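You operate a simulated robot arm through the tools that you are given. There is no shell and no other tool. Be economical: measure what you need, move in short steps, check, and stop when the job is done.

You are at the controls of a simulated two-armed robot. One attempt, no reset.

TASK
Open the window bench front left door, take the empty spool and leave it on the upper shelf of the window bench front left cabinet, then shut the door. Press the yellow button two times. Put the pale framed plate on the grey notebook by the peg box. Open the near bench front left door, put the grey cover on the upper shelf of the near bench front left cabinet, then shut the door. Put the small cork on the dark mat. Take the dark wooden block on the counter top and put it away on the corner bench top. Put the tin marked "tape" from the counter top on the red coil and the tin labelled "WAX" on the near bench top. Take the black round tin and put it on top of the purple box. Any order will do. Set down upright: tin.

It is judged by the outcome, as a careful person would: the job done as asked, and still so three seconds after it is handed in. It fails if anything else is knocked over, pushed out of place, dropped, spilled or broken. A push-on lid holds only when it is set on centred and level and pressed home; a screw cap is set on level and turned clockwise until tight.

THE ROBOT
Two 7-joint arms with two-finger parallel grippers on one trunk, on a base that drives. Base frame: it is fixed to the floor where the robot stands at the start and does not move with it; the origin is under the middle of the robot, x ahead of it, y to its left, z up. Units: m, rad, N and s.
The left shoulder is at the start at [0.02, 0.138, 1.183], the right one opposite. With the tool pointing down near the work surface each hand reaches from about 0.1 to 0.48 m from the robot's upright axis, wherever it stands, measured 20 degrees to its own side. Places, roughly: black round tin (6x6x4 cm) [10.2, -3.1, 0.9]; brown tin, red tin, white tin, yellow tin [9.75, -4, 1]; corner bench top [1.5, 1.5, 0.8]; dark mat (38x23 cm) [6.2, -7.28, 0.8]; dark wooden block (5x4x3 cm) [9.5, -4.3, 0.9]; empty spool (3x3x3 cm) [0.5, -1.7, 0.8]; grey cover (7x7x4 cm) [7.5, -4.2, 0.8]; grey notebook by the peg box (15x11x2 cm) [8.8, -5.5, 0.9]; near bench front left door [4.2, -4.3, 0.4]; near bench top [5, -4.1, 0.8]; pale framed plate (9x6x3 cm) [7.3, -4.6, 0.8]; purple box [10.25, -3.25, 1]; red coil (10x10x2 cm) [9.8, -3.8, 0.9]; small cork (3x3x3 cm) [8.8, -5.3, 0.9]; upper shelf of the near bench front left cabinet [4.3, -4.1, 0.4]; upper shelf of the window bench front left cabinet [3.5, 0.1, 0.4]; window bench front left door [3.4, 0, 0.4]; yellow button [4.7, -3.4, 0.8]. Payload 1.57 kg a hand.
The TCP of each hand is the grasp point between the finger pads, 0.03 m short of the fingertips. In the tool frame z runs along the fingers and y along their closing line. The gripper opens to 0.08 m. The fingers are 0.017 m wide and 0.012 m thick; the gripper's body (0.04 by 0.082 m) begins 0.08 m behind the TCP.
Orientation is told as [roll, pitch, yaw] about the base's x, y, z axes, in that order, counted from this pose: with the fingers straight down and closing along the base's y, the tool's x points along the base's -x, its y along +y and its z along -z.

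THE INTERFACE
- The arms move only by the tool play_rows. It takes "left_plan", "right_plan" or both (then of equal length, played together; a hand with none holds still); each is text: rows parted by semicolons, each of 7 numbers parted by spaces: the shift along the base's x, y, z in units of 400 mm (1.0 is 400 mm), then the turn, a rotation vector about the base's x, y, z in units of 45 degrees (1.0 is 45 degrees), then the closure, from 0 (fully open) to 1 (shut). In form: tx ty tz ax ay az jaw; .... A call has 1 to 10 rows; each row is the pose to reach, as a shift and turn from the pose commanded when the call began. A call with a number of a shift or a turn outside -1 to 1 is refused whole. Each row takes 0.2 s and may step no farther than 0.05 m and 0.15 rad from the row before; otherwise, or with a gripper value out of range, the whole call is refused. Where a pose cannot be reached the arm comes as near as it can. A force on the tool above 40 N (or 10 N above the force at the start of the call, whichever is more), or a blocked arm, ends the call early, and 0.2 s more pass. Each finger travels about 0.045 m/s and halts on what it meets, pressing with about 22 N; the grip force reading is that of the motor and also rises with nothing between the fingers. The clock runs only during rows and for 0.2 s after the last one: add rows that repeat a pose to give the fingers time. It gives the time, the measured TCP pose, the force on the tool (base axes), the opening and the grip force at its end, in the units of the frame above (readings bear some noise), with the torque about the TCP (base axes, N m) and any sound that the robot's microphone picked up, and new pictures: "show" is both (left out), scene, wrist or none (wrist: the cameras of the hands that moved).
- Cameras (640 x 400 px; columns grow to the right, rows downward): "scene" is now at [0.1898, -0.0075, 1.0752]; the picture's right is [-0.08, -1.00, 0.00], its down [-0.49, 0.04, -0.87] and it looks along [0.87, -0.07, -0.49] (base axes); focal length 278 px, centre (320, 200). "left" rides on the left gripper at [0.072, 0.007, -0.122] in its tool frame; the picture's right is [-0.09, 1.00, 0.00], its down [-0.84, -0.08, -0.54] and it looks along [-0.54, -0.05, 0.84] (tool axes); focal length 238 px, centre (320, 200). "right" rides on the right gripper at [0.072, -0.007, -0.122] in its tool frame; the picture's right is [0.09, 1.00, 0.00], its down [-0.84, 0.08, -0.54] and it looks along [-0.54, 0.05, 0.84] (tool axes); focal length 238 px, centre (320, 200). There is no depth. A picture from a camera that has moved, and an enlarged one, comes with that camera's place and axes in the base frame and with its lens.
- raise_lower(by): slides the trunk up (or, below 0, down) by that many m; the arms and the scene camera ride with it, the base frame stays. It gives what a move gives, with no picture.
- steer(legs): drives the robot by 1 to 6 legs, each [ahead, left, turn to the left] in m, m and rad, along the robot's own axes; the way and the turn of a leg run together, so that a leg with both is an arc; at most 1.5 m and 3.142 rad a leg. The arms and the cameras ride along, it lands a little off, and it stops where it bumps. It gives what a move gives, and a new picture of the scene camera.
- head_to(pan, tilt): turns the head with the scene camera to pan (to the left, within 1.047 rad either way) and tilt (down, from -0.506 to 1.204), counted from straight ahead of the robot. It gives what a move gives, and a new picture of the scene camera.
- inspect(camera, box): a new picture of the part [left, top, right, bottom] of that camera's present view, enlarged. It takes no simulated time.
- sign_off(): hands the job in; it is judged then, once.

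Go step by step. Nothing tells you exact positions but the pictures and the camera data: compare them with the known pose of the tool, close in by small moves and look again before you grip or let go. The budget is 535 turns and 360 pictures, counting those below and the enlarged ones. Unless the task says otherwise, let go and move clear before handing in, and close with one line.

The tools are called after "Call:" as name(argument=value, ...) on one line, values as JSON. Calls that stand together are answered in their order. play_rows: Moves the arms, as the interface text tells. Its arguments: {"type":"object","properties":{"left_plan":{"type":"string"},"right_plan":{"type":"string"},"show":{"type":"string","enum":["both","scene","wrist","none"]}},"required":[]} The other tools are called the same way: raise_lower (by) slides the trunk up or down; steer (legs) drives the base; head_to (pan, tilt) turns the head that bears the scene camera; inspect (camera, box) takes an enlarged picture of a part of a camera's view; sign_off () hands the job in.

At the start:

```text
time_s: 0.0
left_eef_pos: [0.4095, 0.1608, 0.7302]
left_orientation: [0.0, 0.0, 0.0]
left_force: [0.4, 0.1, -0.1]
left_moment: [-0.04, 0.0, 0.0]
left_opening: 0.0801
left_grip_force: 0.1
right_eef_pos: [0.3915, -0.1235, 0.7298]
right_orientation: [0.0, 0.001, 0.001]
right_force: [-0.1, 0.4, 1.3]
right_moment: [0.01, 0.01, -0.01]
right_opening: 0.0799
right_grip_force: 0.1
trunk travel left (down, up): [-0.558, 0.682]
robot x, y, heading: [0.0004, 0.001, -0.003]
head pan, tilt: [-0.077, 0.515]
```

scene: 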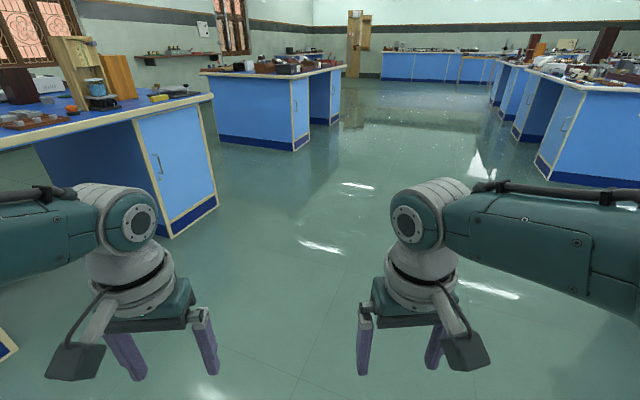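
right: 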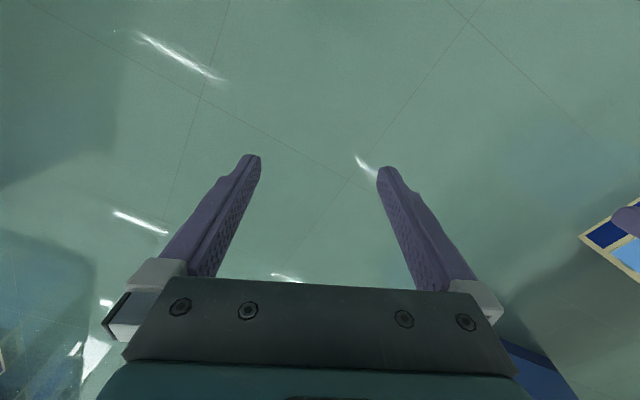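
left: 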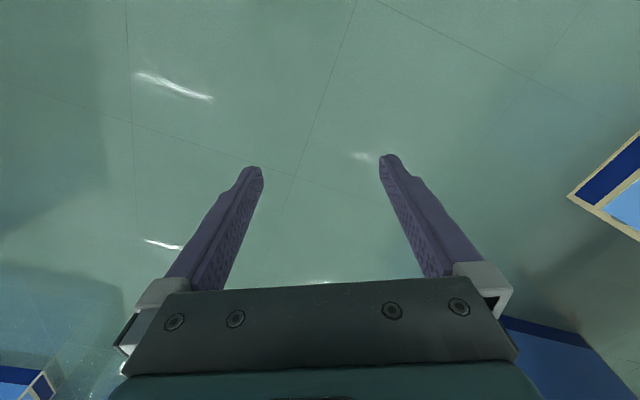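

I see a room with several benches; I'm in the aisle. First I look around to learn the layout.

Call:
head_to(pan=-1.047, tilt=0.4)

Call:
head_to(pan=0.0, tilt=0.2)

```text
time_s: 1.2
left_eef_pos: [0.4062, 0.1603, 0.73]
left_orientation: [0.0, 0.001, 0.002]
left_force: [-0.6, 0.1, 0.3]
left_moment: [-0.01, 0.0, 0.01]
left_opening: 0.0799
left_grip_force: 0.0
right_eef_pos: [0.3912, -0.1246, 0.7304]
right_orientation: [-0.001, 0.001, 0.001]
right_force: [-0.2, -0.4, -0.3]
right_moment: [-0.02, 0.02, -0.01]
right_opening: 0.0801
right_grip_force: 0.0
trunk travel left (down, up): [-0.558, 0.682]
robot x, y, heading: [0.0008, -0.0003, -0.004]
head pan, tilt: [-1.047, 0.4]
camera scene: at [0.1458, -0.0807, 1.0857], right [-0.87, -0.5, 0.0], down [-0.19, 0.34, -0.92], along [0.46, -0.8, -0.39], focal length 278 px, centre (320, 200)
```

scene: 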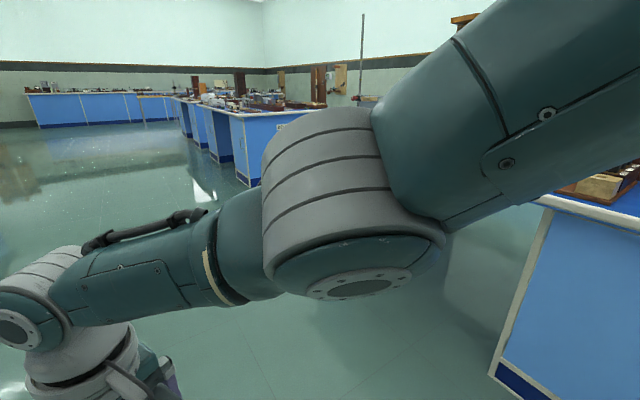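

```text
time_s: 2.5
left_eef_pos: [0.4083, 0.1604, 0.7296]
left_orientation: [0.0, 0.001, 0.0]
left_force: [-0.2, 0.0, 1.1]
left_moment: [0.0, -0.01, 0.01]
left_opening: 0.0801
left_grip_force: 0.1
right_eef_pos: [0.3919, -0.1222, 0.7292]
right_orientation: [0.0, 0.001, -0.001]
right_force: [0.4, -0.3, -0.2]
right_moment: [0.01, 0.0, 0.04]
right_opening: 0.0798
right_grip_force: 0.0
trunk travel left (down, up): [-0.558, 0.682]
robot x, y, heading: [-0.0017, 0.0028, -0.001]
head pan, tilt: [0.0, 0.201]
camera scene: at [0.1926, -0.0006, 1.1043], right [0.0, -1.0, 0.0], down [-0.2, 0.0, -0.98], along [0.98, 0.0, -0.2], focal length 278 px, centre (320, 200)
```

scene: 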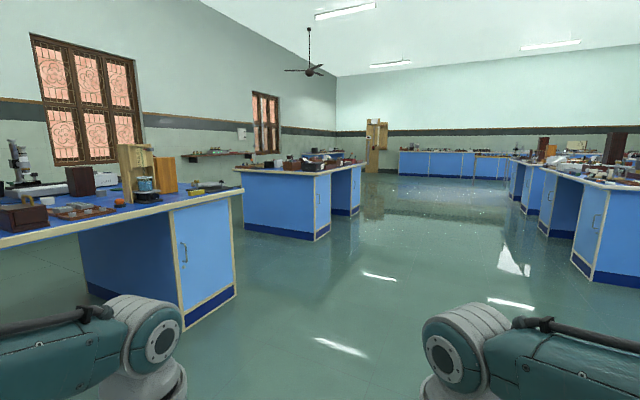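

The first bench with the spool is to my right. I turn to face it.

Call:
steer(legs=[[0, 0, -1.571]])

Call:
head_to(pan=0, tilt=0.45)

```text
time_s: 6.8
left_eef_pos: [0.1582, -0.4079, 0.7299]
left_orientation: [0.0, 0.0, -1.577]
left_force: [0.4, -0.2, -1.2]
left_moment: [-0.03, 0.01, 0.0]
left_opening: 0.0803
left_grip_force: 0.0
right_eef_pos: [-0.1249, -0.3915, 0.7302]
right_orientation: [-0.001, 0.0, -1.574]
right_force: [-0.7, 0.0, -0.7]
right_moment: [0.01, 0.0, 0.04]
right_opening: 0.0802
right_grip_force: 0.1
trunk travel left (down, up): [-0.558, 0.682]
robot x, y, heading: [-0.0008, 0.0019, -1.574]
head pan, tilt: [0.0, 0.201]
camera scene: at [-0.0013, -0.1935, 1.1043], right [-1.0, 0.0, 0.0], down [0.0, 0.2, -0.98], along [0.0, -0.98, -0.2], focal length 278 px, centre (320, 200)
```

scene: 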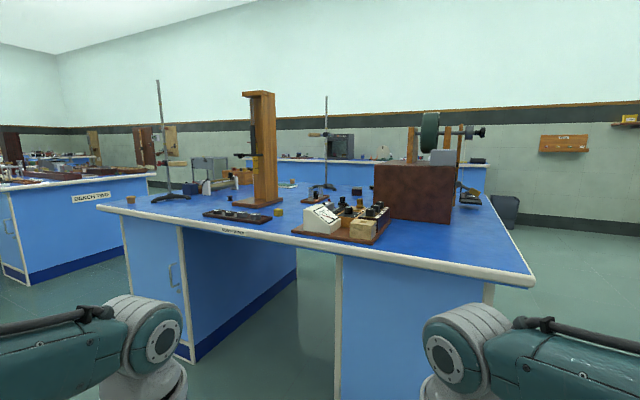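

```text
time_s: 7.5
left_eef_pos: [0.1585, -0.4088, 0.7305]
left_orientation: [0.0, 0.001, -1.576]
left_force: [0.4, 0.2, 0.8]
left_moment: [-0.01, 0.01, -0.01]
left_opening: 0.0802
left_grip_force: 0.1
right_eef_pos: [-0.1251, -0.3914, 0.7302]
right_orientation: [-0.001, 0.0, -1.575]
right_force: [-0.6, -0.5, -0.3]
right_moment: [0.01, 0.01, 0.02]
right_opening: 0.0801
right_grip_force: 0.1
trunk travel left (down, up): [-0.558, 0.682]
robot x, y, heading: [0.0011, -0.0062, -1.574]
head pan, tilt: [0.0, 0.45]
camera scene: at [-0.0012, -0.1923, 1.0811], right [-1.0, 0.0, 0.0], down [0.0, 0.43, -0.9], along [0.0, -0.9, -0.43], focal length 278 px, centre (320, 200)
```

scene: 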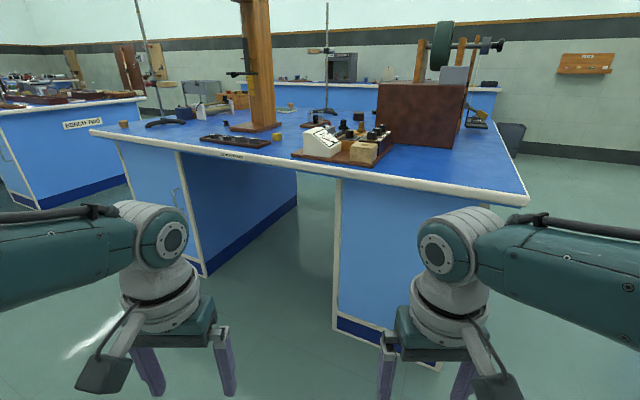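

The spool should be near column 225, row 126. I enlarge that part.

Call:
inspect(camera="scene", box=[90, 70, 330, 220])

```text
2.67 times, centred on (210, 145) of scene
camera zoom: at [-0.0012, -0.1923, 1.0811], right [-1.0, 0.0, 0.0], down [0.0, 0.43, -0.9], along [0.0, -0.9, -0.43], focal length 741 px, centre (613, 347)
```

zoom: 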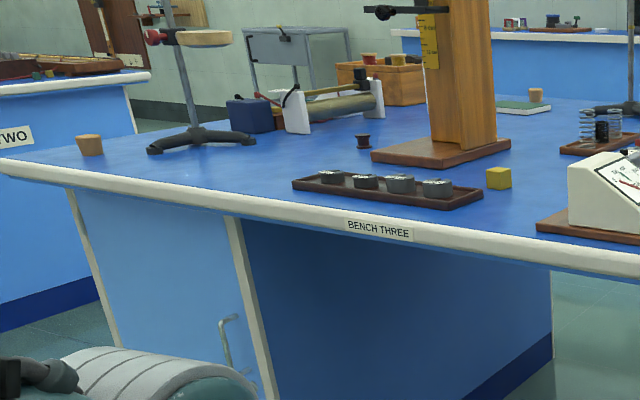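

The empty spool is the dark bobbin behind the tray of weights, at about (0.51, -1.72); the bench front runs at about -25° to my x axis. I raise the trunk and drive in front of it, square to the bench.

Call:
raise_lower(by=0.25)

Call:
steer(legs=[[0, 0, -0.442], [0, 1.05, 0], [0.5, 0, 0]])

Call:
head_to(pan=0, tilt=0.9)

```text
time_s: 10.1
left_eef_pos: [0.1591, -0.408, 0.9794]
left_orientation: [0.001, 0.0, -1.577]
left_force: [-0.1, -0.5, 0.9]
left_moment: [-0.02, 0.02, 0.01]
left_opening: 0.0801
left_grip_force: 0.1
right_eef_pos: [-0.1262, -0.3924, 0.9794]
right_orientation: [0.0, 0.0, -1.574]
right_force: [0.5, 0.4, 0.2]
right_moment: [-0.02, 0.01, -0.01]
right_opening: 0.0798
right_grip_force: 0.1
trunk travel left (down, up): [-0.808, 0.432]
robot x, y, heading: [0.0005, 0.0009, -1.574]
head pan, tilt: [0.0, 0.45]
```

```text
time_s: 19.4
left_eef_pos: [0.6966, -1.3395, 0.98]
left_orientation: [0.0, -0.001, -2.021]
left_force: [-1.0, 0.0, -0.1]
left_moment: [-0.04, -0.01, -0.05]
left_opening: 0.0801
left_grip_force: 0.1
right_eef_pos: [0.4478, -1.2037, 0.9803]
right_orientation: [0.0, 0.0, -2.019]
right_force: [-0.7, -0.5, 0.1]
right_moment: [0.01, 0.01, 0.02]
right_opening: 0.08
right_grip_force: 0.1
trunk travel left (down, up): [-0.808, 0.432]
robot x, y, heading: [0.7328, -0.9, -2.016]
head pan, tilt: [0.0, 0.45]
camera scene: at [0.6458, -1.0769, 1.3311], right [-0.9, 0.43, 0.0], down [0.19, 0.39, -0.9], along [-0.39, -0.81, -0.44], focal length 278 px, centre (320, 200)
```

scene: 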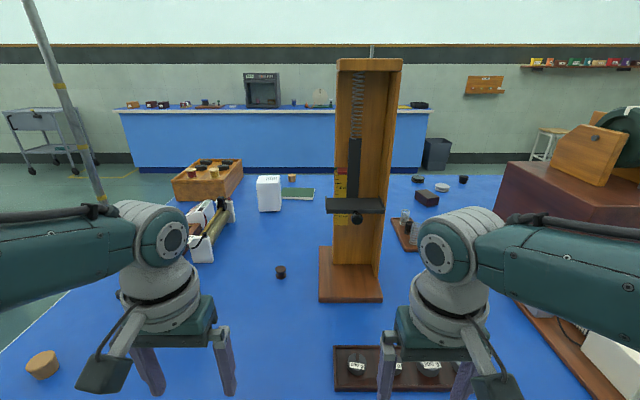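

```text
time_s: 20.3
left_eef_pos: [0.6976, -1.3401, 0.9807]
left_orientation: [0.0, 0.003, -2.02]
left_force: [0.0, -0.6, 0.0]
left_moment: [0.0, 0.03, 0.02]
left_opening: 0.08
left_grip_force: 0.0
right_eef_pos: [0.4466, -1.2044, 0.9804]
right_orientation: [0.0, 0.0, -2.02]
right_force: [0.0, -0.1, -0.1]
right_moment: [-0.01, -0.02, 0.01]
right_opening: 0.0799
right_grip_force: 0.0
trunk travel left (down, up): [-0.808, 0.432]
robot x, y, heading: [0.7292, -0.9042, -2.019]
head pan, tilt: [0.0, 0.901]
camera scene: at [0.6529, -1.0621, 1.2928], right [-0.9, 0.43, 0.0], down [0.34, 0.71, -0.62], along [-0.27, -0.56, -0.78], focal length 278 px, centre (320, 200)
```

scene: 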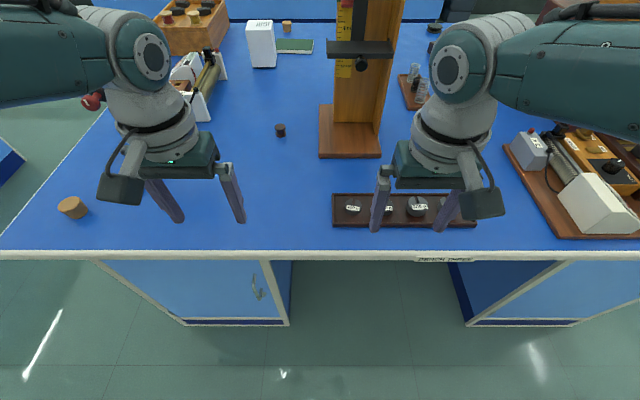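

Square to the bench now; the spool is about 0.82 m ahead and 0.11 m to my left. I look straight down to see how far my base reaches ahead.

Call:
head_to(pan=0, tilt=1.204)

```text
time_s: 21.1
left_eef_pos: [0.6967, -1.3389, 0.9804]
left_orientation: [0.0, -0.001, -2.02]
left_force: [0.7, -0.2, 0.6]
left_moment: [0.0, 0.0, -0.01]
left_opening: 0.0801
left_grip_force: 0.1
right_eef_pos: [0.4501, -1.2045, 0.9799]
right_orientation: [0.001, -0.002, -2.019]
right_force: [-0.1, 0.6, 0.4]
right_moment: [-0.03, 0.0, -0.01]
right_opening: 0.0801
right_grip_force: 0.0
trunk travel left (down, up): [-0.808, 0.432]
robot x, y, heading: [0.7307, -0.9017, -2.015]
head pan, tilt: [0.0, 1.201]
camera scene: at [0.6614, -1.0445, 1.2729], right [-0.9, 0.43, 0.0], down [0.4, 0.84, -0.36], along [-0.16, -0.33, -0.93], focal length 278 px, centre (320, 200)
```

scene: 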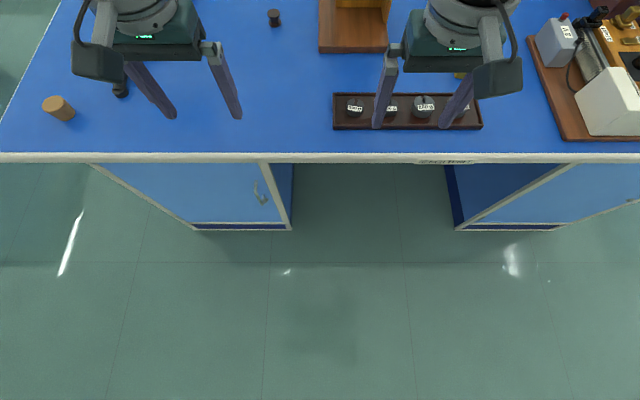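

My base cannot be seen, so I'll creep in. First I pull the right hand back clear of the wooden tower.

Call:
play_rows(right_plan="0.0075 0.1075 0 0 0 0 0; 0.015 0.215 0 0 0 0 0; 0.0225 0.3225 0 0 0 0 0; 0.03 0.43 0 0 0 0 0; 0.0375 0.5375 0 0 0 0 0", show="none")

Call:
steer(legs=[[0.16, 0, 0]])

```text
time_s: 22.3
left_eef_pos: [0.6969, -1.3405, 0.9807]
left_orientation: [0.0, -0.001, -2.019]
left_force: [0.5, 0.9, -0.6]
left_moment: [0.03, -0.02, 0.0]
left_opening: 0.0801
left_grip_force: 0.0
right_eef_pos: [0.4632, -0.9875, 0.9792]
right_orientation: [-0.002, -0.002, -2.021]
right_force: [-0.7, 0.5, -0.1]
right_moment: [-0.03, 0.0, -0.05]
right_opening: 0.08
right_grip_force: 0.0
trunk travel left (down, up): [-0.808, 0.432]
robot x, y, heading: [0.7319, -0.9035, -2.013]
head pan, tilt: [0.0, 1.201]
```

```text
time_s: 23.7
left_eef_pos: [0.627, -1.4843, 0.9793]
left_orientation: [-0.001, 0.002, -2.019]
left_force: [-0.3, -0.6, 0.2]
left_moment: [0.01, 0.02, 0.0]
left_opening: 0.08
left_grip_force: 0.1
right_eef_pos: [0.3949, -1.1308, 0.9798]
right_orientation: [0.0, 0.001, -2.02]
right_force: [-0.5, 0.5, 0.1]
right_moment: [0.0, -0.02, 0.02]
right_opening: 0.0798
right_grip_force: 0.0
trunk travel left (down, up): [-0.808, 0.432]
robot x, y, heading: [0.6584, -1.0478, -2.018]
head pan, tilt: [0.0, 1.201]
camera scene: at [0.5922, -1.188, 1.2729], right [-0.9, 0.43, 0.0], down [0.4, 0.84, -0.36], along [-0.16, -0.33, -0.93], focal length 278 px, centre (320, 200)
```

scene: 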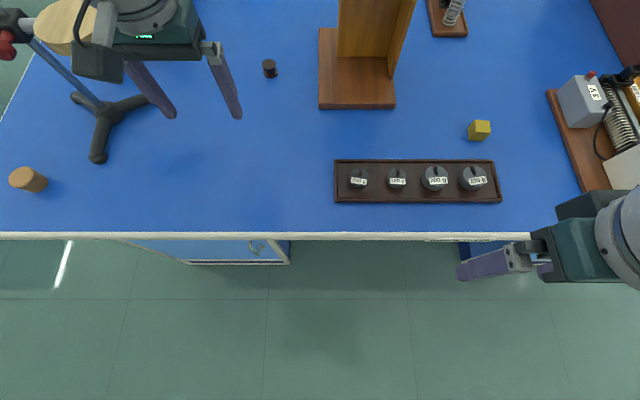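

The base moved freely and the spool is at about (0.476, -1.69). I reach the left hand out while tilting it 45° forward.

Call:
play_rows(left_plan="-0.051 -0.068 0 -0.15 0.072 0 0; -0.102 -0.136 0 -0.3 0.144 0 0; -0.153 -0.204 0 -0.45 0.216 0 0; -0.204 -0.272 0 -0.6 0.288 0 0; -0.255 -0.34 0 -0.75 0.36 0 0; -0.306 -0.408 0 -0.902 0.432 0 0; -0.306 -0.408 0 -0.902 0.432 0 0")

```text
time_s: 25.3
left_eef_pos: [0.5497, -1.6009, 1.0234]
left_orientation: [0.005, -0.787, -2.025]
left_force: [0.2, 0.5, -0.6]
left_moment: [-0.03, 0.04, -0.02]
left_opening: 0.0799
left_grip_force: 0.0
left hand out of reach, approached as far as the arm can: row 1, 2, 3, 4, 5, 6, 7
right_eef_pos: [0.3948, -1.1331, 0.9789]
right_orientation: [-0.002, 0.0, -2.019]
right_force: [0.3, 0.3, 0.2]
right_moment: [-0.01, -0.01, 0.02]
right_opening: 0.0803
right_grip_force: 0.1
trunk travel left (down, up): [-0.808, 0.432]
robot x, y, heading: [0.6617, -1.0503, -2.017]
head pan, tilt: [0.0, 1.201]
camera scene: at [0.5924, -1.1886, 1.273], right [-0.9, 0.43, 0.0], down [0.4, 0.84, -0.36], along [-0.16, -0.33, -0.93], focal length 278 px, centre (320, 200)
camera left: at [0.6146, -1.4816, 1.0579], right [0.87, -0.49, 0.07], down [-0.16, -0.15, 0.97], along [-0.47, -0.86, -0.21], focal length 238 px, centre (320, 200)
```

scene: 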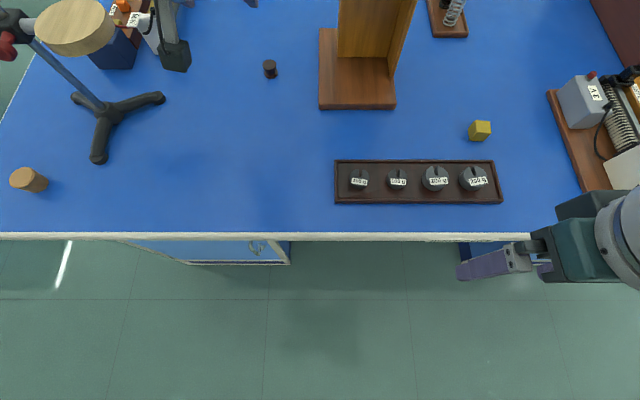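
left: 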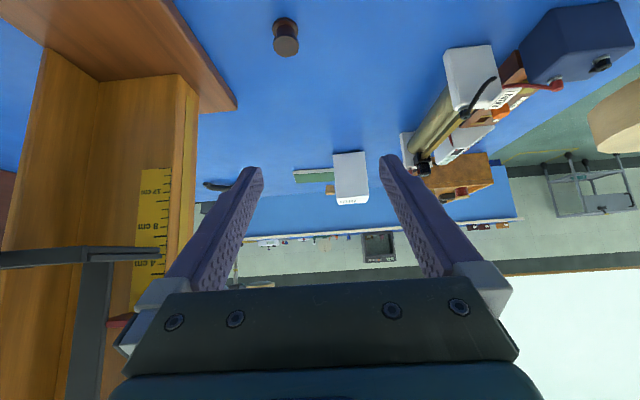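

The arm stretches to about 0.55 m ahead; the spool is at 0.656 m. I creep the base a little closer.

Call:
steer(legs=[[0.08, 0, 0]])

```text
time_s: 26.4
left_eef_pos: [0.5146, -1.6725, 1.0227]
left_orientation: [0.003, -0.786, -2.022]
left_force: [-0.2, 0.5, 0.2]
left_moment: [0.0, -0.01, -0.01]
left_opening: 0.0798
left_grip_force: 0.1
right_eef_pos: [0.3587, -1.2045, 0.9786]
right_orientation: [0.0, 0.002, -2.019]
right_force: [-0.1, 0.0, -1.0]
right_moment: [-0.01, 0.02, -0.04]
right_opening: 0.0801
right_grip_force: 0.1
trunk travel left (down, up): [-0.808, 0.432]
robot x, y, heading: [0.6215, -1.1203, -2.019]
head pan, tilt: [0.0, 1.201]
camera scene: at [0.5573, -1.2608, 1.2729], right [-0.9, 0.43, 0.0], down [0.4, 0.84, -0.36], along [-0.16, -0.33, -0.93], focal length 278 px, centre (320, 200)
```

scene: 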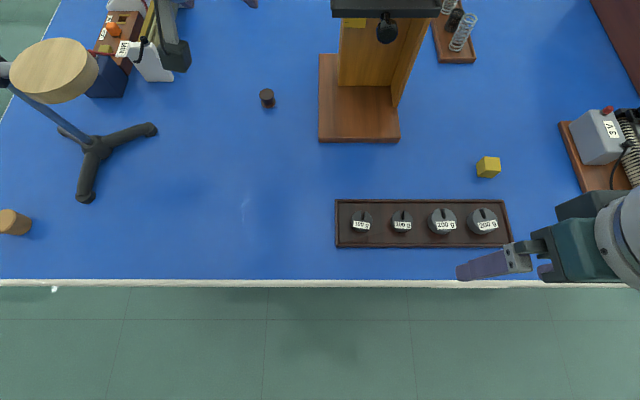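

Edge is now about 0.2 m ahead. I raise the right hand a bit, then lower the trunk so the left arm can go lower and farther.

Call:
play_rows(right_plan="0 0 0.1 0 0 0 0; 0.02 0.05 0.2 0 0 0 0; 0.04 0.1 0.3 0 0 0 0; 0.06 0.15 0.4 0 0 0 0", show="none")

Call:
raise_lower(by=-0.12)

Call:
play_rows(left_plan="0 0 0 0 0 0 0", show="both")

```text
time_s: 27.4
left_eef_pos: [0.5151, -1.6724, 1.0229]
left_orientation: [0.003, -0.782, -2.021]
left_force: [0.7, 0.2, 0.3]
left_moment: [0.04, 0.01, -0.02]
left_opening: 0.0801
left_grip_force: 0.1
right_eef_pos: [0.3638, -1.1798, 1.0988]
right_orientation: [-0.001, 0.001, -2.017]
right_force: [0.4, -0.1, -0.8]
right_moment: [-0.04, 0.01, -0.01]
right_opening: 0.08
right_grip_force: 0.1
right hand out of reach, approached as far as the arm can: row 3, 4
trunk travel left (down, up): [-0.808, 0.432]
robot x, y, heading: [0.6264, -1.1205, -2.024]
head pan, tilt: [0.0, 1.201]
```

```text
time_s: 28.9
left_eef_pos: [0.5144, -1.6733, 0.9017]
left_orientation: [0.002, -0.785, -2.021]
left_force: [0.0, -0.1, 0.9]
left_moment: [-0.03, 0.0, -0.01]
left_opening: 0.0801
left_grip_force: 0.2
right_eef_pos: [0.3641, -1.1805, 0.9785]
right_orientation: [-0.002, 0.003, -2.021]
right_force: [0.6, -0.1, 0.8]
right_moment: [0.03, 0.03, 0.0]
right_opening: 0.0802
right_grip_force: 0.1
trunk travel left (down, up): [-0.688, 0.552]
robot x, y, heading: [0.6277, -1.1165, -2.017]
head pan, tilt: [0.0, 1.201]
```

```text
time_s: 29.2
left_eef_pos: [0.5154, -1.6726, 0.903]
left_orientation: [0.002, -0.786, -2.021]
left_force: [-0.5, 1.0, 0.8]
left_moment: [0.0, 0.02, 0.0]
left_opening: 0.0802
left_grip_force: 0.0
right_eef_pos: [0.3639, -1.1804, 0.9771]
right_orientation: [0.001, 0.001, -2.02]
right_force: [-0.6, 0.2, -1.0]
right_moment: [-0.02, 0.01, 0.01]
right_opening: 0.0797
right_grip_force: 0.0
trunk travel left (down, up): [-0.688, 0.552]
robot x, y, heading: [0.6266, -1.1203, -2.02]
head pan, tilt: [0.0, 1.201]
camera scene: at [0.5573, -1.2608, 1.1529], right [-0.9, 0.43, 0.0], down [0.4, 0.84, -0.36], along [-0.16, -0.33, -0.93], focal length 278 px, centre (320, 200)
camera left: at [0.5799, -1.5535, 0.9374], right [0.87, -0.49, 0.07], down [-0.16, -0.15, 0.97], along [-0.47, -0.86, -0.21], focal length 238 px, centre (320, 200)
```

scene: 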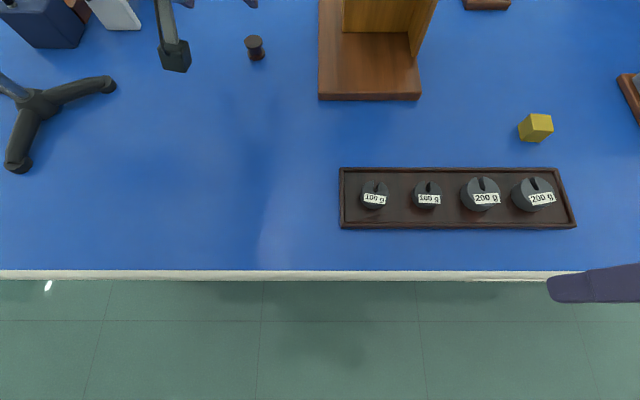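
left: 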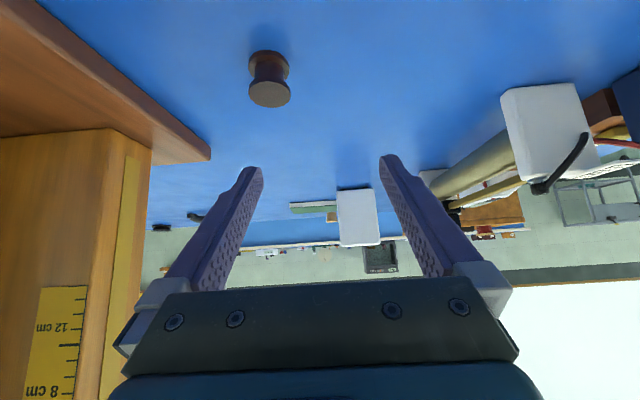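

The spool is at about (0.476, -1.682, 0.806) by both cameras. I line the left hand up beside it at this height, then will descend with the trunk.

Call:
play_rows(left_plan="-0.04 0.006 0 0 0 0 0; -0.08 0.012 0 0 0 0 0; -0.08 0.012 0 0 0 0 0", show="wrist")

```text
time_s: 30.1
left_eef_pos: [0.4943, -1.663, 0.9102]
left_orientation: [0.002, -0.784, -2.022]
left_force: [0.0, 0.4, -0.7]
left_moment: [0.0, 0.04, -0.02]
left_opening: 0.08
left_grip_force: 0.0
left hand out of reach, approached as far as the arm can: row 1, 2, 3
right_eef_pos: [0.365, -1.1797, 0.9779]
right_orientation: [-0.001, 0.002, -2.019]
right_force: [-0.2, -0.3, 0.6]
right_moment: [0.0, -0.03, 0.0]
right_opening: 0.0799
right_grip_force: 0.0
trunk travel left (down, up): [-0.688, 0.552]
robot x, y, heading: [0.6224, -1.1244, -2.019]
head pan, tilt: [0.0, 1.201]
camera left: at [0.5588, -1.544, 0.9447], right [0.87, -0.49, 0.07], down [-0.16, -0.15, 0.97], along [-0.47, -0.86, -0.21], focal length 238 px, centre (320, 200)
```

left: 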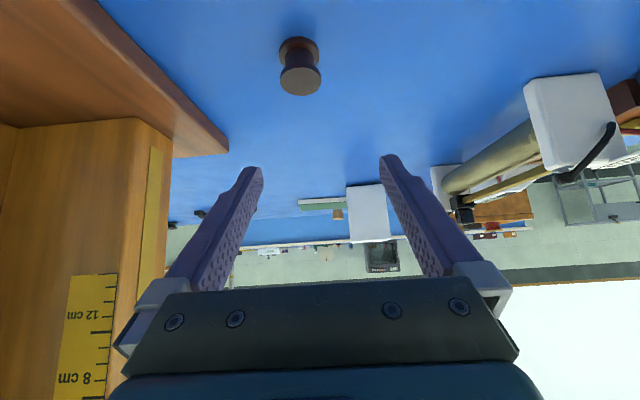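

Call:
play_rows(left_plan="-0.01 -0.005 0.05 0 0 0 0; -0.029 -0.0125 0.1 0 0 0 0; -0.029 -0.0125 0.1 0 0 0 0", show="wrist")

```text
time_s: 30.9
left_eef_pos: [0.4785, -1.6751, 0.9458]
left_orientation: [0.002, -0.783, -2.018]
left_force: [-0.3, -0.3, 0.1]
left_moment: [0.0, 0.0, 0.01]
left_opening: 0.0799
left_grip_force: 0.0
left hand out of reach, approached as far as the arm can: row 1, 2, 3
right_eef_pos: [0.3652, -1.1807, 0.9777]
right_orientation: [0.0, 0.002, -2.019]
right_force: [0.3, -0.4, -0.4]
right_moment: [-0.02, 0.01, 0.02]
right_opening: 0.0798
right_grip_force: 0.1
trunk travel left (down, up): [-0.688, 0.552]
robot x, y, heading: [0.6285, -1.1168, -2.019]
head pan, tilt: [0.0, 1.201]
camera left: at [0.5423, -1.5552, 0.9806], right [0.87, -0.49, 0.07], down [-0.16, -0.15, 0.97], along [-0.47, -0.86, -0.21], focal length 238 px, centre (320, 200)
```

left: 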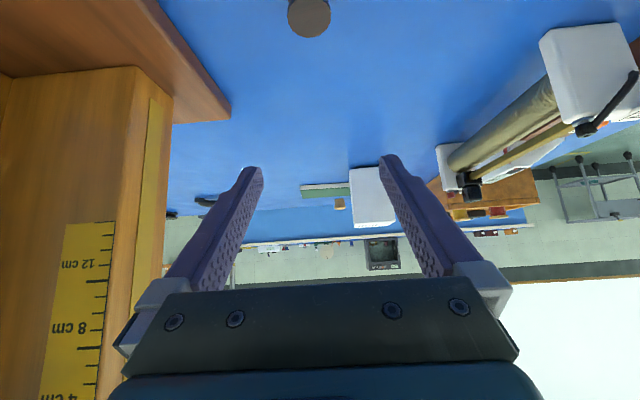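

Call:
raise_lower(by=-0.09)

Call:
play_rows(left_plan="0 0 0 0 0 0 0", show="both")

```text
time_s: 32.1
left_eef_pos: [0.4776, -1.674, 0.8555]
left_orientation: [0.002, -0.783, -2.022]
left_force: [-0.3, -0.6, -0.5]
left_moment: [0.01, 0.03, 0.01]
left_opening: 0.0802
left_grip_force: 0.1
right_eef_pos: [0.364, -1.18, 0.8889]
right_orientation: [0.001, 0.001, -2.019]
right_force: [0.5, -1.3, 0.5]
right_moment: [-0.01, -0.04, 0.01]
right_opening: 0.0801
right_grip_force: 0.1
trunk travel left (down, up): [-0.598, 0.642]
robot x, y, heading: [0.6275, -1.1223, -2.022]
head pan, tilt: [0.0, 1.201]
```

```text
time_s: 32.5
left_eef_pos: [0.477, -1.6749, 0.8556]
left_orientation: [0.002, -0.784, -2.021]
left_force: [0.9, 0.7, -0.2]
left_moment: [-0.01, -0.02, 0.05]
left_opening: 0.0801
left_grip_force: 0.0
right_eef_pos: [0.3642, -1.1807, 0.8894]
right_orientation: [0.001, 0.002, -2.018]
right_force: [0.3, -1.0, 1.0]
right_moment: [0.01, 0.01, 0.03]
right_opening: 0.08
right_grip_force: 0.1
trunk travel left (down, up): [-0.598, 0.642]
robot x, y, heading: [0.6267, -1.1204, -2.019]
head pan, tilt: [0.0, 1.201]
camera scene: at [0.5573, -1.2609, 1.0629], right [-0.9, 0.43, 0.0], down [0.4, 0.84, -0.36], along [-0.16, -0.33, -0.93], focal length 278 px, centre (320, 200)
camera left: at [0.5423, -1.5552, 0.8905], right [0.87, -0.49, 0.07], down [-0.16, -0.15, 0.97], along [-0.47, -0.86, -0.21], focal length 238 px, centre (320, 200)
```

scene: 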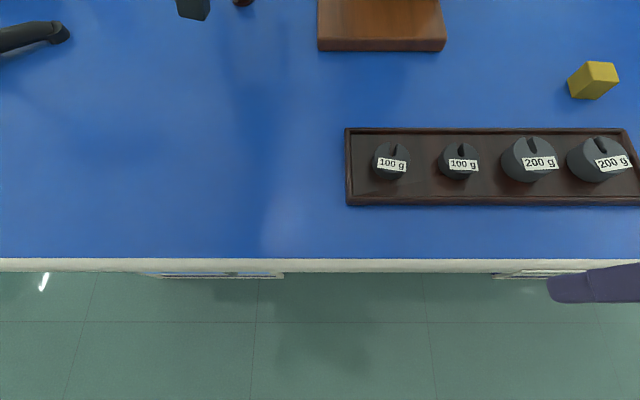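
left: 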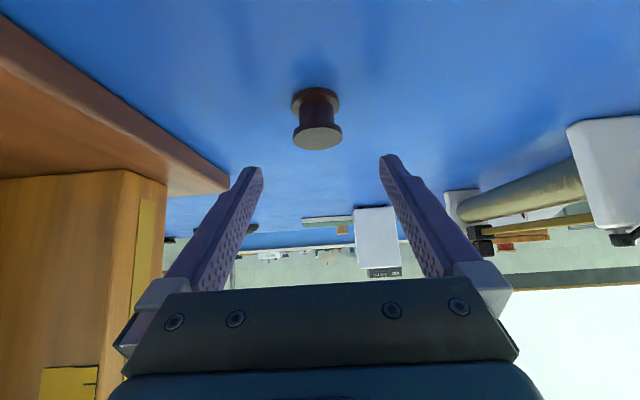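

The spool is centred between the fingers. I go down the last bit and grip.

Call:
raise_lower(by=-0.034)

Call:
play_rows(left_plan="0 0 0 0 0 0 0.3; 0 0 0 0 0 0 0.6; 0 0 0 0 0 0 1; 0 0 0 0 0 0 1; 0 0 0 0 0 0 1; 0 0 0 0 0 0 1; 0 0 0 0 0 0 1", show="wrist")

```text
time_s: 33.2
left_eef_pos: [0.4744, -1.6755, 0.827]
left_orientation: [-0.002, -0.793, -2.019]
left_force: [0.0, 0.1, -0.3]
left_moment: [0.03, -0.01, 0.03]
left_opening: 0.0801
left_grip_force: 0.0
right_eef_pos: [0.3638, -1.1796, 0.8554]
right_orientation: [0.001, 0.0, -2.017]
right_force: [0.7, 1.1, 0.2]
right_moment: [0.02, 0.0, 0.0]
right_opening: 0.0799
right_grip_force: 0.0
trunk travel left (down, up): [-0.566, 0.674]
robot x, y, heading: [0.6283, -1.1178, -2.018]
head pan, tilt: [0.0, 1.201]
stopped: the force on the tool passed its limit at 68 N (the readings are from after the stop); the commanded pose is now the measured one
```

```text
time_s: 34.8
left_eef_pos: [0.474, -1.6753, 0.8283]
left_orientation: [0.0, -0.793, -2.019]
left_force: [0.2, 0.3, -1.3]
left_moment: [0.01, -0.01, -0.02]
left_opening: 0.0282
left_grip_force: 21.7
right_eef_pos: [0.3641, -1.1803, 0.8565]
right_orientation: [0.0, 0.0, -2.018]
right_force: [0.0, 0.7, -0.8]
right_moment: [0.0, 0.03, 0.0]
right_opening: 0.08
right_grip_force: 0.0
trunk travel left (down, up): [-0.566, 0.674]
robot x, y, heading: [0.6271, -1.1192, -2.018]
head pan, tilt: [0.0, 1.201]
camera left: at [0.5403, -1.5562, 0.862], right [0.87, -0.49, 0.06], down [-0.16, -0.15, 0.98], along [-0.47, -0.86, -0.21], focal length 238 px, centre (320, 200)
```

left: 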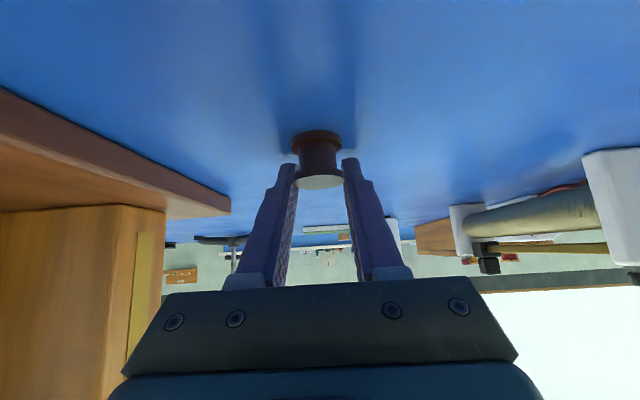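

The fingers touched the table and then closed on the spool's upper flange (opening 0.028). I lift and check the hold.

Call:
raise_lower(by=0.15)

Call:
play_rows(left_plan="0 0 0 0 0 0 1", show="wrist")

```text
time_s: 36.5
left_eef_pos: [0.4752, -1.6761, 0.978]
left_orientation: [-0.002, -0.792, -2.02]
left_force: [0.1, -0.3, 0.1]
left_moment: [0.01, -0.01, 0.0]
left_opening: 0.0286
left_grip_force: 21.9
right_eef_pos: [0.364, -1.1798, 1.0061]
right_orientation: [0.0, 0.001, -2.017]
right_force: [-0.9, 0.3, 0.5]
right_moment: [0.02, -0.02, 0.05]
right_opening: 0.0801
right_grip_force: 0.1
trunk travel left (down, up): [-0.716, 0.524]
robot x, y, heading: [0.6257, -1.1209, -2.019]
head pan, tilt: [0.0, 1.201]
```

```text
time_s: 36.9
left_eef_pos: [0.4751, -1.6754, 0.9777]
left_orientation: [-0.003, -0.793, -2.02]
left_force: [0.0, -0.1, -0.8]
left_moment: [0.01, 0.03, 0.05]
left_opening: 0.0285
left_grip_force: 22.1
right_eef_pos: [0.3638, -1.1812, 1.0066]
right_orientation: [0.0, 0.002, -2.018]
right_force: [-0.1, -0.4, 0.1]
right_moment: [0.04, 0.03, 0.01]
right_opening: 0.0801
right_grip_force: 0.1
trunk travel left (down, up): [-0.716, 0.524]
robot x, y, heading: [0.626, -1.1253, -2.016]
head pan, tilt: [0.0, 1.201]
camera left: at [0.5403, -1.5562, 1.012], right [0.87, -0.49, 0.06], down [-0.16, -0.15, 0.98], along [-0.47, -0.86, -0.21], focal length 238 px, centre (320, 200)
```

left: 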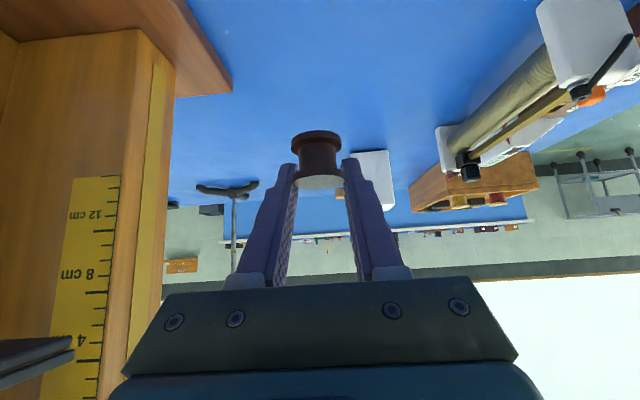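

Firm hold. I back away from the bench and fold the left arm in.

Call:
steer(legs=[[-0.55, 0, 0]])

Call:
play_rows(left_plan="0.04 0.09 0 0 0 0 1; 0.08 0.18 0 0 0 0 1; 0.12 0.27 0 0 0 0 1; 0.16 0.36 0.02 0 0 0 1; 0.18 0.42 0.04 0 0 0 1", show="none")

Call:
head_to(pan=0, tilt=0.5)

Call:
steer(legs=[[0, 0, 2.018], [1.2, 0, 0], [1.05, 0, 0], [0, 0, 1.16]])

```text
time_s: 40.1
left_eef_pos: [0.7148, -1.1795, 0.9778]
left_orientation: [-0.002, -0.792, -2.017]
left_force: [-0.6, -0.5, 0.6]
left_moment: [0.01, 0.01, 0.03]
left_opening: 0.0283
left_grip_force: 22.3
right_eef_pos: [0.601, -0.6837, 1.0066]
right_orientation: [0.001, -0.001, -2.015]
right_force: [0.6, 0.3, 0.8]
right_moment: [-0.01, 0.02, 0.02]
right_opening: 0.08
right_grip_force: 0.1
trunk travel left (down, up): [-0.716, 0.524]
robot x, y, heading: [0.8657, -0.6224, -2.014]
head pan, tilt: [0.0, 1.201]
camera scene: at [0.7955, -0.7645, 1.1818], right [-0.9, 0.43, 0.0], down [0.4, 0.84, -0.36], along [-0.16, -0.33, -0.93], focal length 278 px, centre (320, 200)
```

scene: 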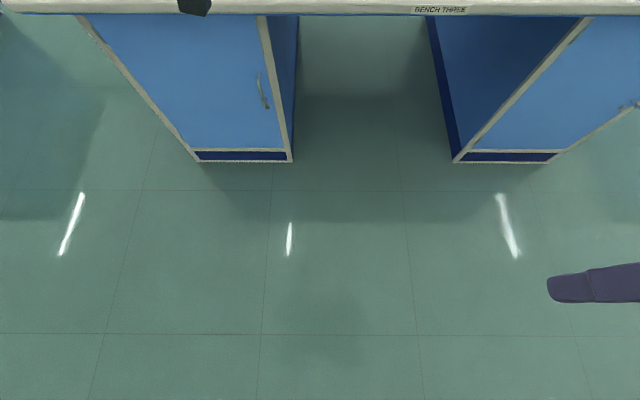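

```text
time_s: 41.5
left_eef_pos: [0.717, -1.1061, 0.9014]
left_orientation: [0.054, -0.806, -2.011]
left_force: [0.5, -0.3, -0.4]
left_moment: [0.01, -0.02, -0.01]
left_opening: 0.0282
left_grip_force: 22.1
left hand out of reach, approached as far as the arm can: row 1, 2, 3, 4, 5
right_eef_pos: [0.603, -0.6841, 1.0077]
right_orientation: [0.0, 0.001, -2.017]
right_force: [0.2, -0.5, 0.5]
right_moment: [0.02, -0.02, 0.0]
right_opening: 0.0799
right_grip_force: 0.1
trunk travel left (down, up): [-0.716, 0.524]
robot x, y, heading: [0.8612, -0.6245, -2.014]
head pan, tilt: [0.0, 1.201]
stopped in row 5 (left hand): the arm was blocked; the commanded pose is now the measured one
```

```text
time_s: 42.5
left_eef_pos: [0.7158, -1.1035, 0.9001]
left_orientation: [0.051, -0.802, -2.013]
left_force: [0.2, 0.1, -1.0]
left_moment: [0.05, 0.04, -0.01]
left_opening: 0.0283
left_grip_force: 22.4
right_eef_pos: [0.6012, -0.6853, 1.0064]
right_orientation: [-0.001, 0.003, -2.018]
right_force: [-0.3, -0.1, 0.2]
right_moment: [-0.01, 0.04, 0.02]
right_opening: 0.08
right_grip_force: 0.0
trunk travel left (down, up): [-0.716, 0.524]
robot x, y, heading: [0.8647, -0.6252, -2.021]
head pan, tilt: [0.0, 0.499]
camera scene: at [0.7797, -0.7946, 1.231], right [-0.9, 0.44, 0.0], down [0.23, 0.47, -0.85], along [-0.38, -0.76, -0.52], focal length 278 px, centre (320, 200)
```

scene: 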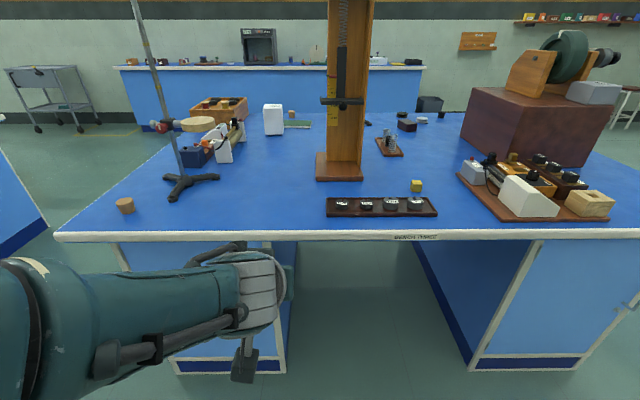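

```text
time_s: 61.4
left_eef_pos: [3.2372, -0.1325, 0.9009]
left_orientation: [0.048, -0.805, 1.172]
left_force: [0.6, 0.2, 0.3]
left_moment: [0.03, -0.04, -0.02]
left_opening: 0.0286
left_grip_force: 22.3
right_eef_pos: [3.3674, -0.5458, 1.0073]
right_orientation: [0.0, 0.001, 1.17]
right_force: [0.0, 0.7, 0.2]
right_moment: [0.0, 0.04, -0.01]
right_opening: 0.0799
right_grip_force: 0.0
trunk travel left (down, up): [-0.716, 0.524]
robot x, y, heading: [3.11, -0.617, 1.165]
head pan, tilt: [0.0, 0.499]
camera scene: at [3.1856, -0.4446, 1.235], right [0.91, -0.41, 0.0], down [-0.2, -0.44, -0.88], along [0.36, 0.8, -0.48], focal length 278 px, centre (320, 200)
```

scene: 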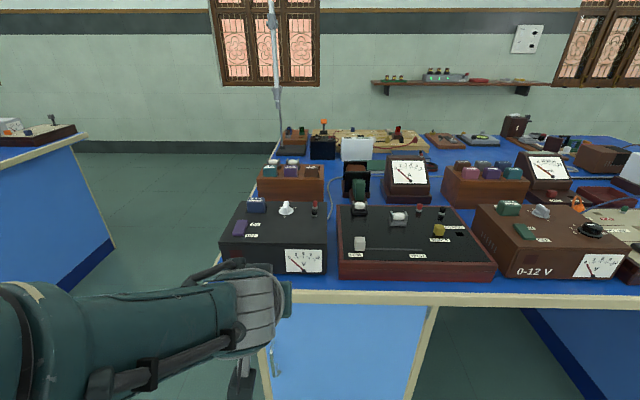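

I'm in front of the window bench with the spool in the left hand. I look down at the door.

Call:
steer(legs=[[-0.1, 0, 0]])

Call:
head_to(pan=0.0, tilt=0.95)

```text
time_s: 62.5
left_eef_pos: [3.1978, -0.2243, 0.901]
left_orientation: [0.05, -0.804, 1.173]
left_force: [-0.3, 0.1, -0.6]
left_moment: [0.05, -0.02, 0.01]
left_opening: 0.0283
left_grip_force: 21.8
right_eef_pos: [3.3289, -0.6375, 1.0067]
right_orientation: [-0.001, -0.001, 1.169]
right_force: [-0.1, 0.2, 0.1]
right_moment: [0.01, 0.0, -0.02]
right_opening: 0.08
right_grip_force: 0.0
trunk travel left (down, up): [-0.716, 0.524]
robot x, y, heading: [3.0702, -0.7121, 1.172]
head pan, tilt: [0.0, 0.499]
camera scene: at [3.1463, -0.5358, 1.2355], right [0.91, -0.41, 0.0], down [-0.19, -0.44, -0.88], along [0.36, 0.8, -0.48], focal length 278 px, centre (320, 200)
```

scene: 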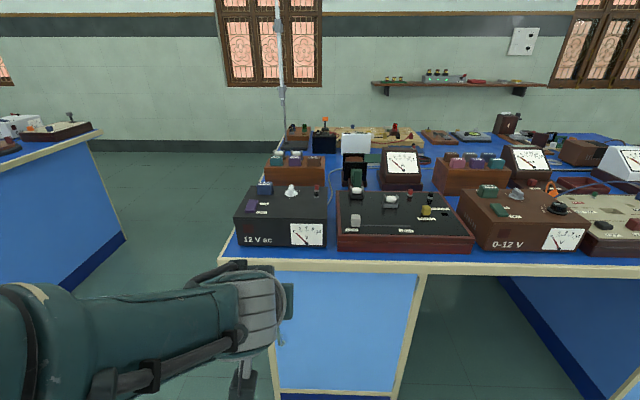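

```text
time_s: 63.4
left_eef_pos: [3.1991, -0.2253, 0.9013]
left_orientation: [0.05, -0.805, 1.173]
left_force: [-0.3, -0.7, 0.6]
left_moment: [-0.01, -0.02, 0.01]
left_opening: 0.0284
left_grip_force: 22.0
right_eef_pos: [3.3293, -0.6381, 1.0071]
right_orientation: [-0.001, -0.001, 1.171]
right_force: [0.5, 0.0, 0.0]
right_moment: [0.03, -0.01, 0.02]
right_opening: 0.0799
right_grip_force: 0.1
trunk travel left (down, up): [-0.716, 0.524]
robot x, y, heading: [3.0667, -0.7129, 1.168]
head pan, tilt: [0.0, 0.949]
camera scene: at [3.1406, -0.5519, 1.1995], right [0.91, -0.42, 0.0], down [-0.34, -0.73, -0.6], along [0.25, 0.54, -0.8], focal length 278 px, centre (320, 200)
```

scene: 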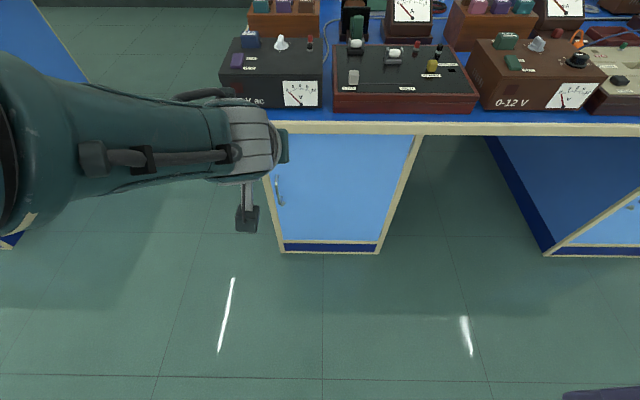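

The door's handle is on its left side at about (3.26, 0.01, 0.5), so the hinge is on the right. I zoom in on the handle.

Call:
inspect(camera="scene", box=[225, 110, 425, 260])

```text
2.67 times, centred on (325, 185) of scene
camera zoom: at [3.1406, -0.5519, 1.1995], right [0.91, -0.42, 0.0], down [-0.34, -0.73, -0.6], along [0.25, 0.54, -0.8], focal length 741 px, centre (307, 240)
```

zoom: 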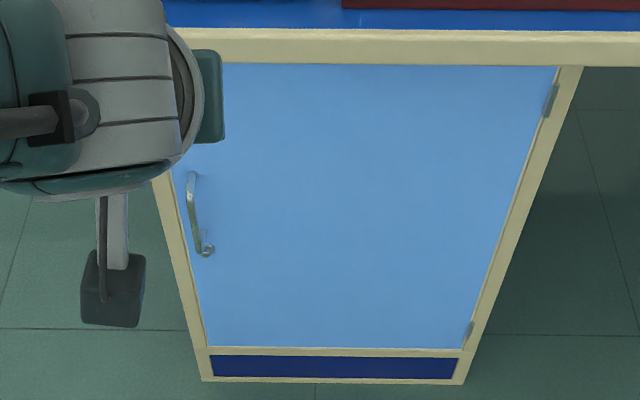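

Hinges are on the right. I'll work the door with the right hand: shift left, turn square to the face.

Call:
steer(legs=[[0, 0, -0.058], [0, 0.34, 0]])

Call:
play_rows(right_plan="0.02 0.04 0 0.16 -0.08 0 0; 0.04 0.08 0 0.32 -0.16 0 0; 0.06 0.12 0 0.48 -0.24 0 0; 0.08 0.16 0 0.64 -0.32 0 0; 0.1 0.2 0 0.8 -0.4 0 0; 0.12 0.24 0 0.896 -0.445 0 0", show="none")

Call:
play_rows(right_plan="0.02 0.04 0 0.16 -0.08 0 0; 0.04 0.08 0 0.32 -0.16 0 0; 0.06 0.12 0 0.48 -0.24 0 0; 0.08 0.16 0 0.64 -0.32 0 0; 0.1 0.2 0 0.8 -0.4 0 0; 0.12 0.24 0 0.896 -0.445 0 0", show="scene")

```text
time_s: 66.1
left_eef_pos: [2.9198, -0.0811, 0.9007]
left_orientation: [0.049, -0.804, 1.116]
left_force: [0.3, -0.3, -0.6]
left_moment: [0.01, -0.03, -0.04]
left_opening: 0.0282
left_grip_force: 21.8
right_eef_pos: [3.0275, -0.5021, 1.0067]
right_orientation: [0.0, 0.001, 1.115]
right_force: [0.1, 0.2, -0.1]
right_moment: [0.0, -0.01, 0.03]
right_opening: 0.0802
right_grip_force: 0.1
trunk travel left (down, up): [-0.716, 0.524]
robot x, y, heading: [2.7641, -0.5569, 1.11]
head pan, tilt: [0.0, 0.949]
camera scene: at [2.8437, -0.4056, 1.1989], right [0.88, -0.47, 0.0], down [-0.38, -0.71, -0.59], along [0.28, 0.52, -0.81], focal length 278 px, centre (320, 200)
```

scene: 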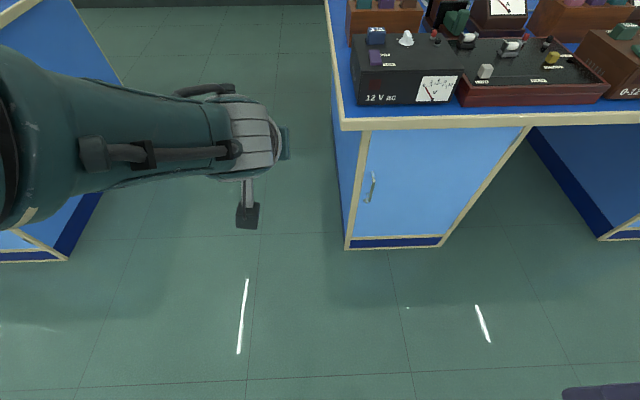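

```text
time_s: 67.5
left_eef_pos: [2.9201, -0.0813, 0.9001]
left_orientation: [0.05, -0.805, 1.116]
left_force: [-0.5, -0.3, -1.2]
left_moment: [0.03, 0.02, 0.0]
left_opening: 0.0283
left_grip_force: 22.1
right_eef_pos: [3.0759, -0.4071, 1.0068]
right_orientation: [-0.004, -0.786, 1.115]
right_force: [-0.1, 0.5, -0.4]
right_moment: [0.03, 0.0, -0.01]
right_opening: 0.0799
right_grip_force: 0.2
right hand out of reach, approached as far as the arm can: row 1, 2, 3, 4
trunk travel left (down, up): [-0.716, 0.524]
robot x, y, heading: [2.7682, -0.5611, 1.111]
head pan, tilt: [0.0, 0.949]
```

```text
time_s: 68.9
left_eef_pos: [2.9195, -0.0807, 0.9021]
left_orientation: [0.05, -0.805, 1.114]
left_force: [-0.5, 0.1, -0.9]
left_moment: [-0.02, 0.0, -0.05]
left_opening: 0.0286
left_grip_force: 21.9
right_eef_pos: [3.1243, -0.31, 1.0068]
right_orientation: [-1.837, -1.565, 2.946]
right_force: [0.2, 0.6, 0.4]
right_moment: [-0.01, -0.02, 0.01]
right_opening: 0.0799
right_grip_force: 0.1
trunk travel left (down, up): [-0.716, 0.524]
robot x, y, heading: [2.7668, -0.5611, 1.116]
head pan, tilt: [0.0, 0.949]
camera scene: at [2.8435, -0.4058, 1.1986], right [0.88, -0.47, 0.0], down [-0.38, -0.71, -0.59], along [0.28, 0.52, -0.81], focal length 278 px, centre (320, 200)
```

scene: 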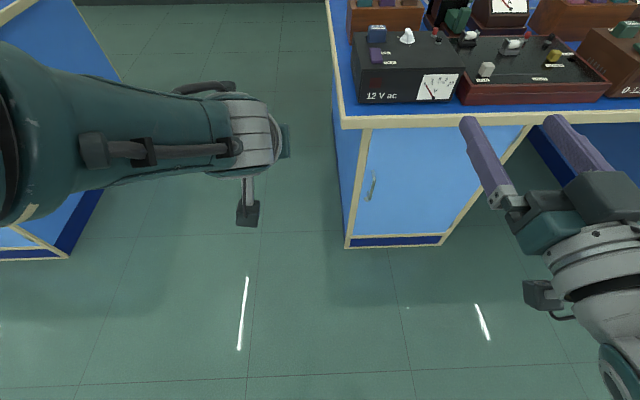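

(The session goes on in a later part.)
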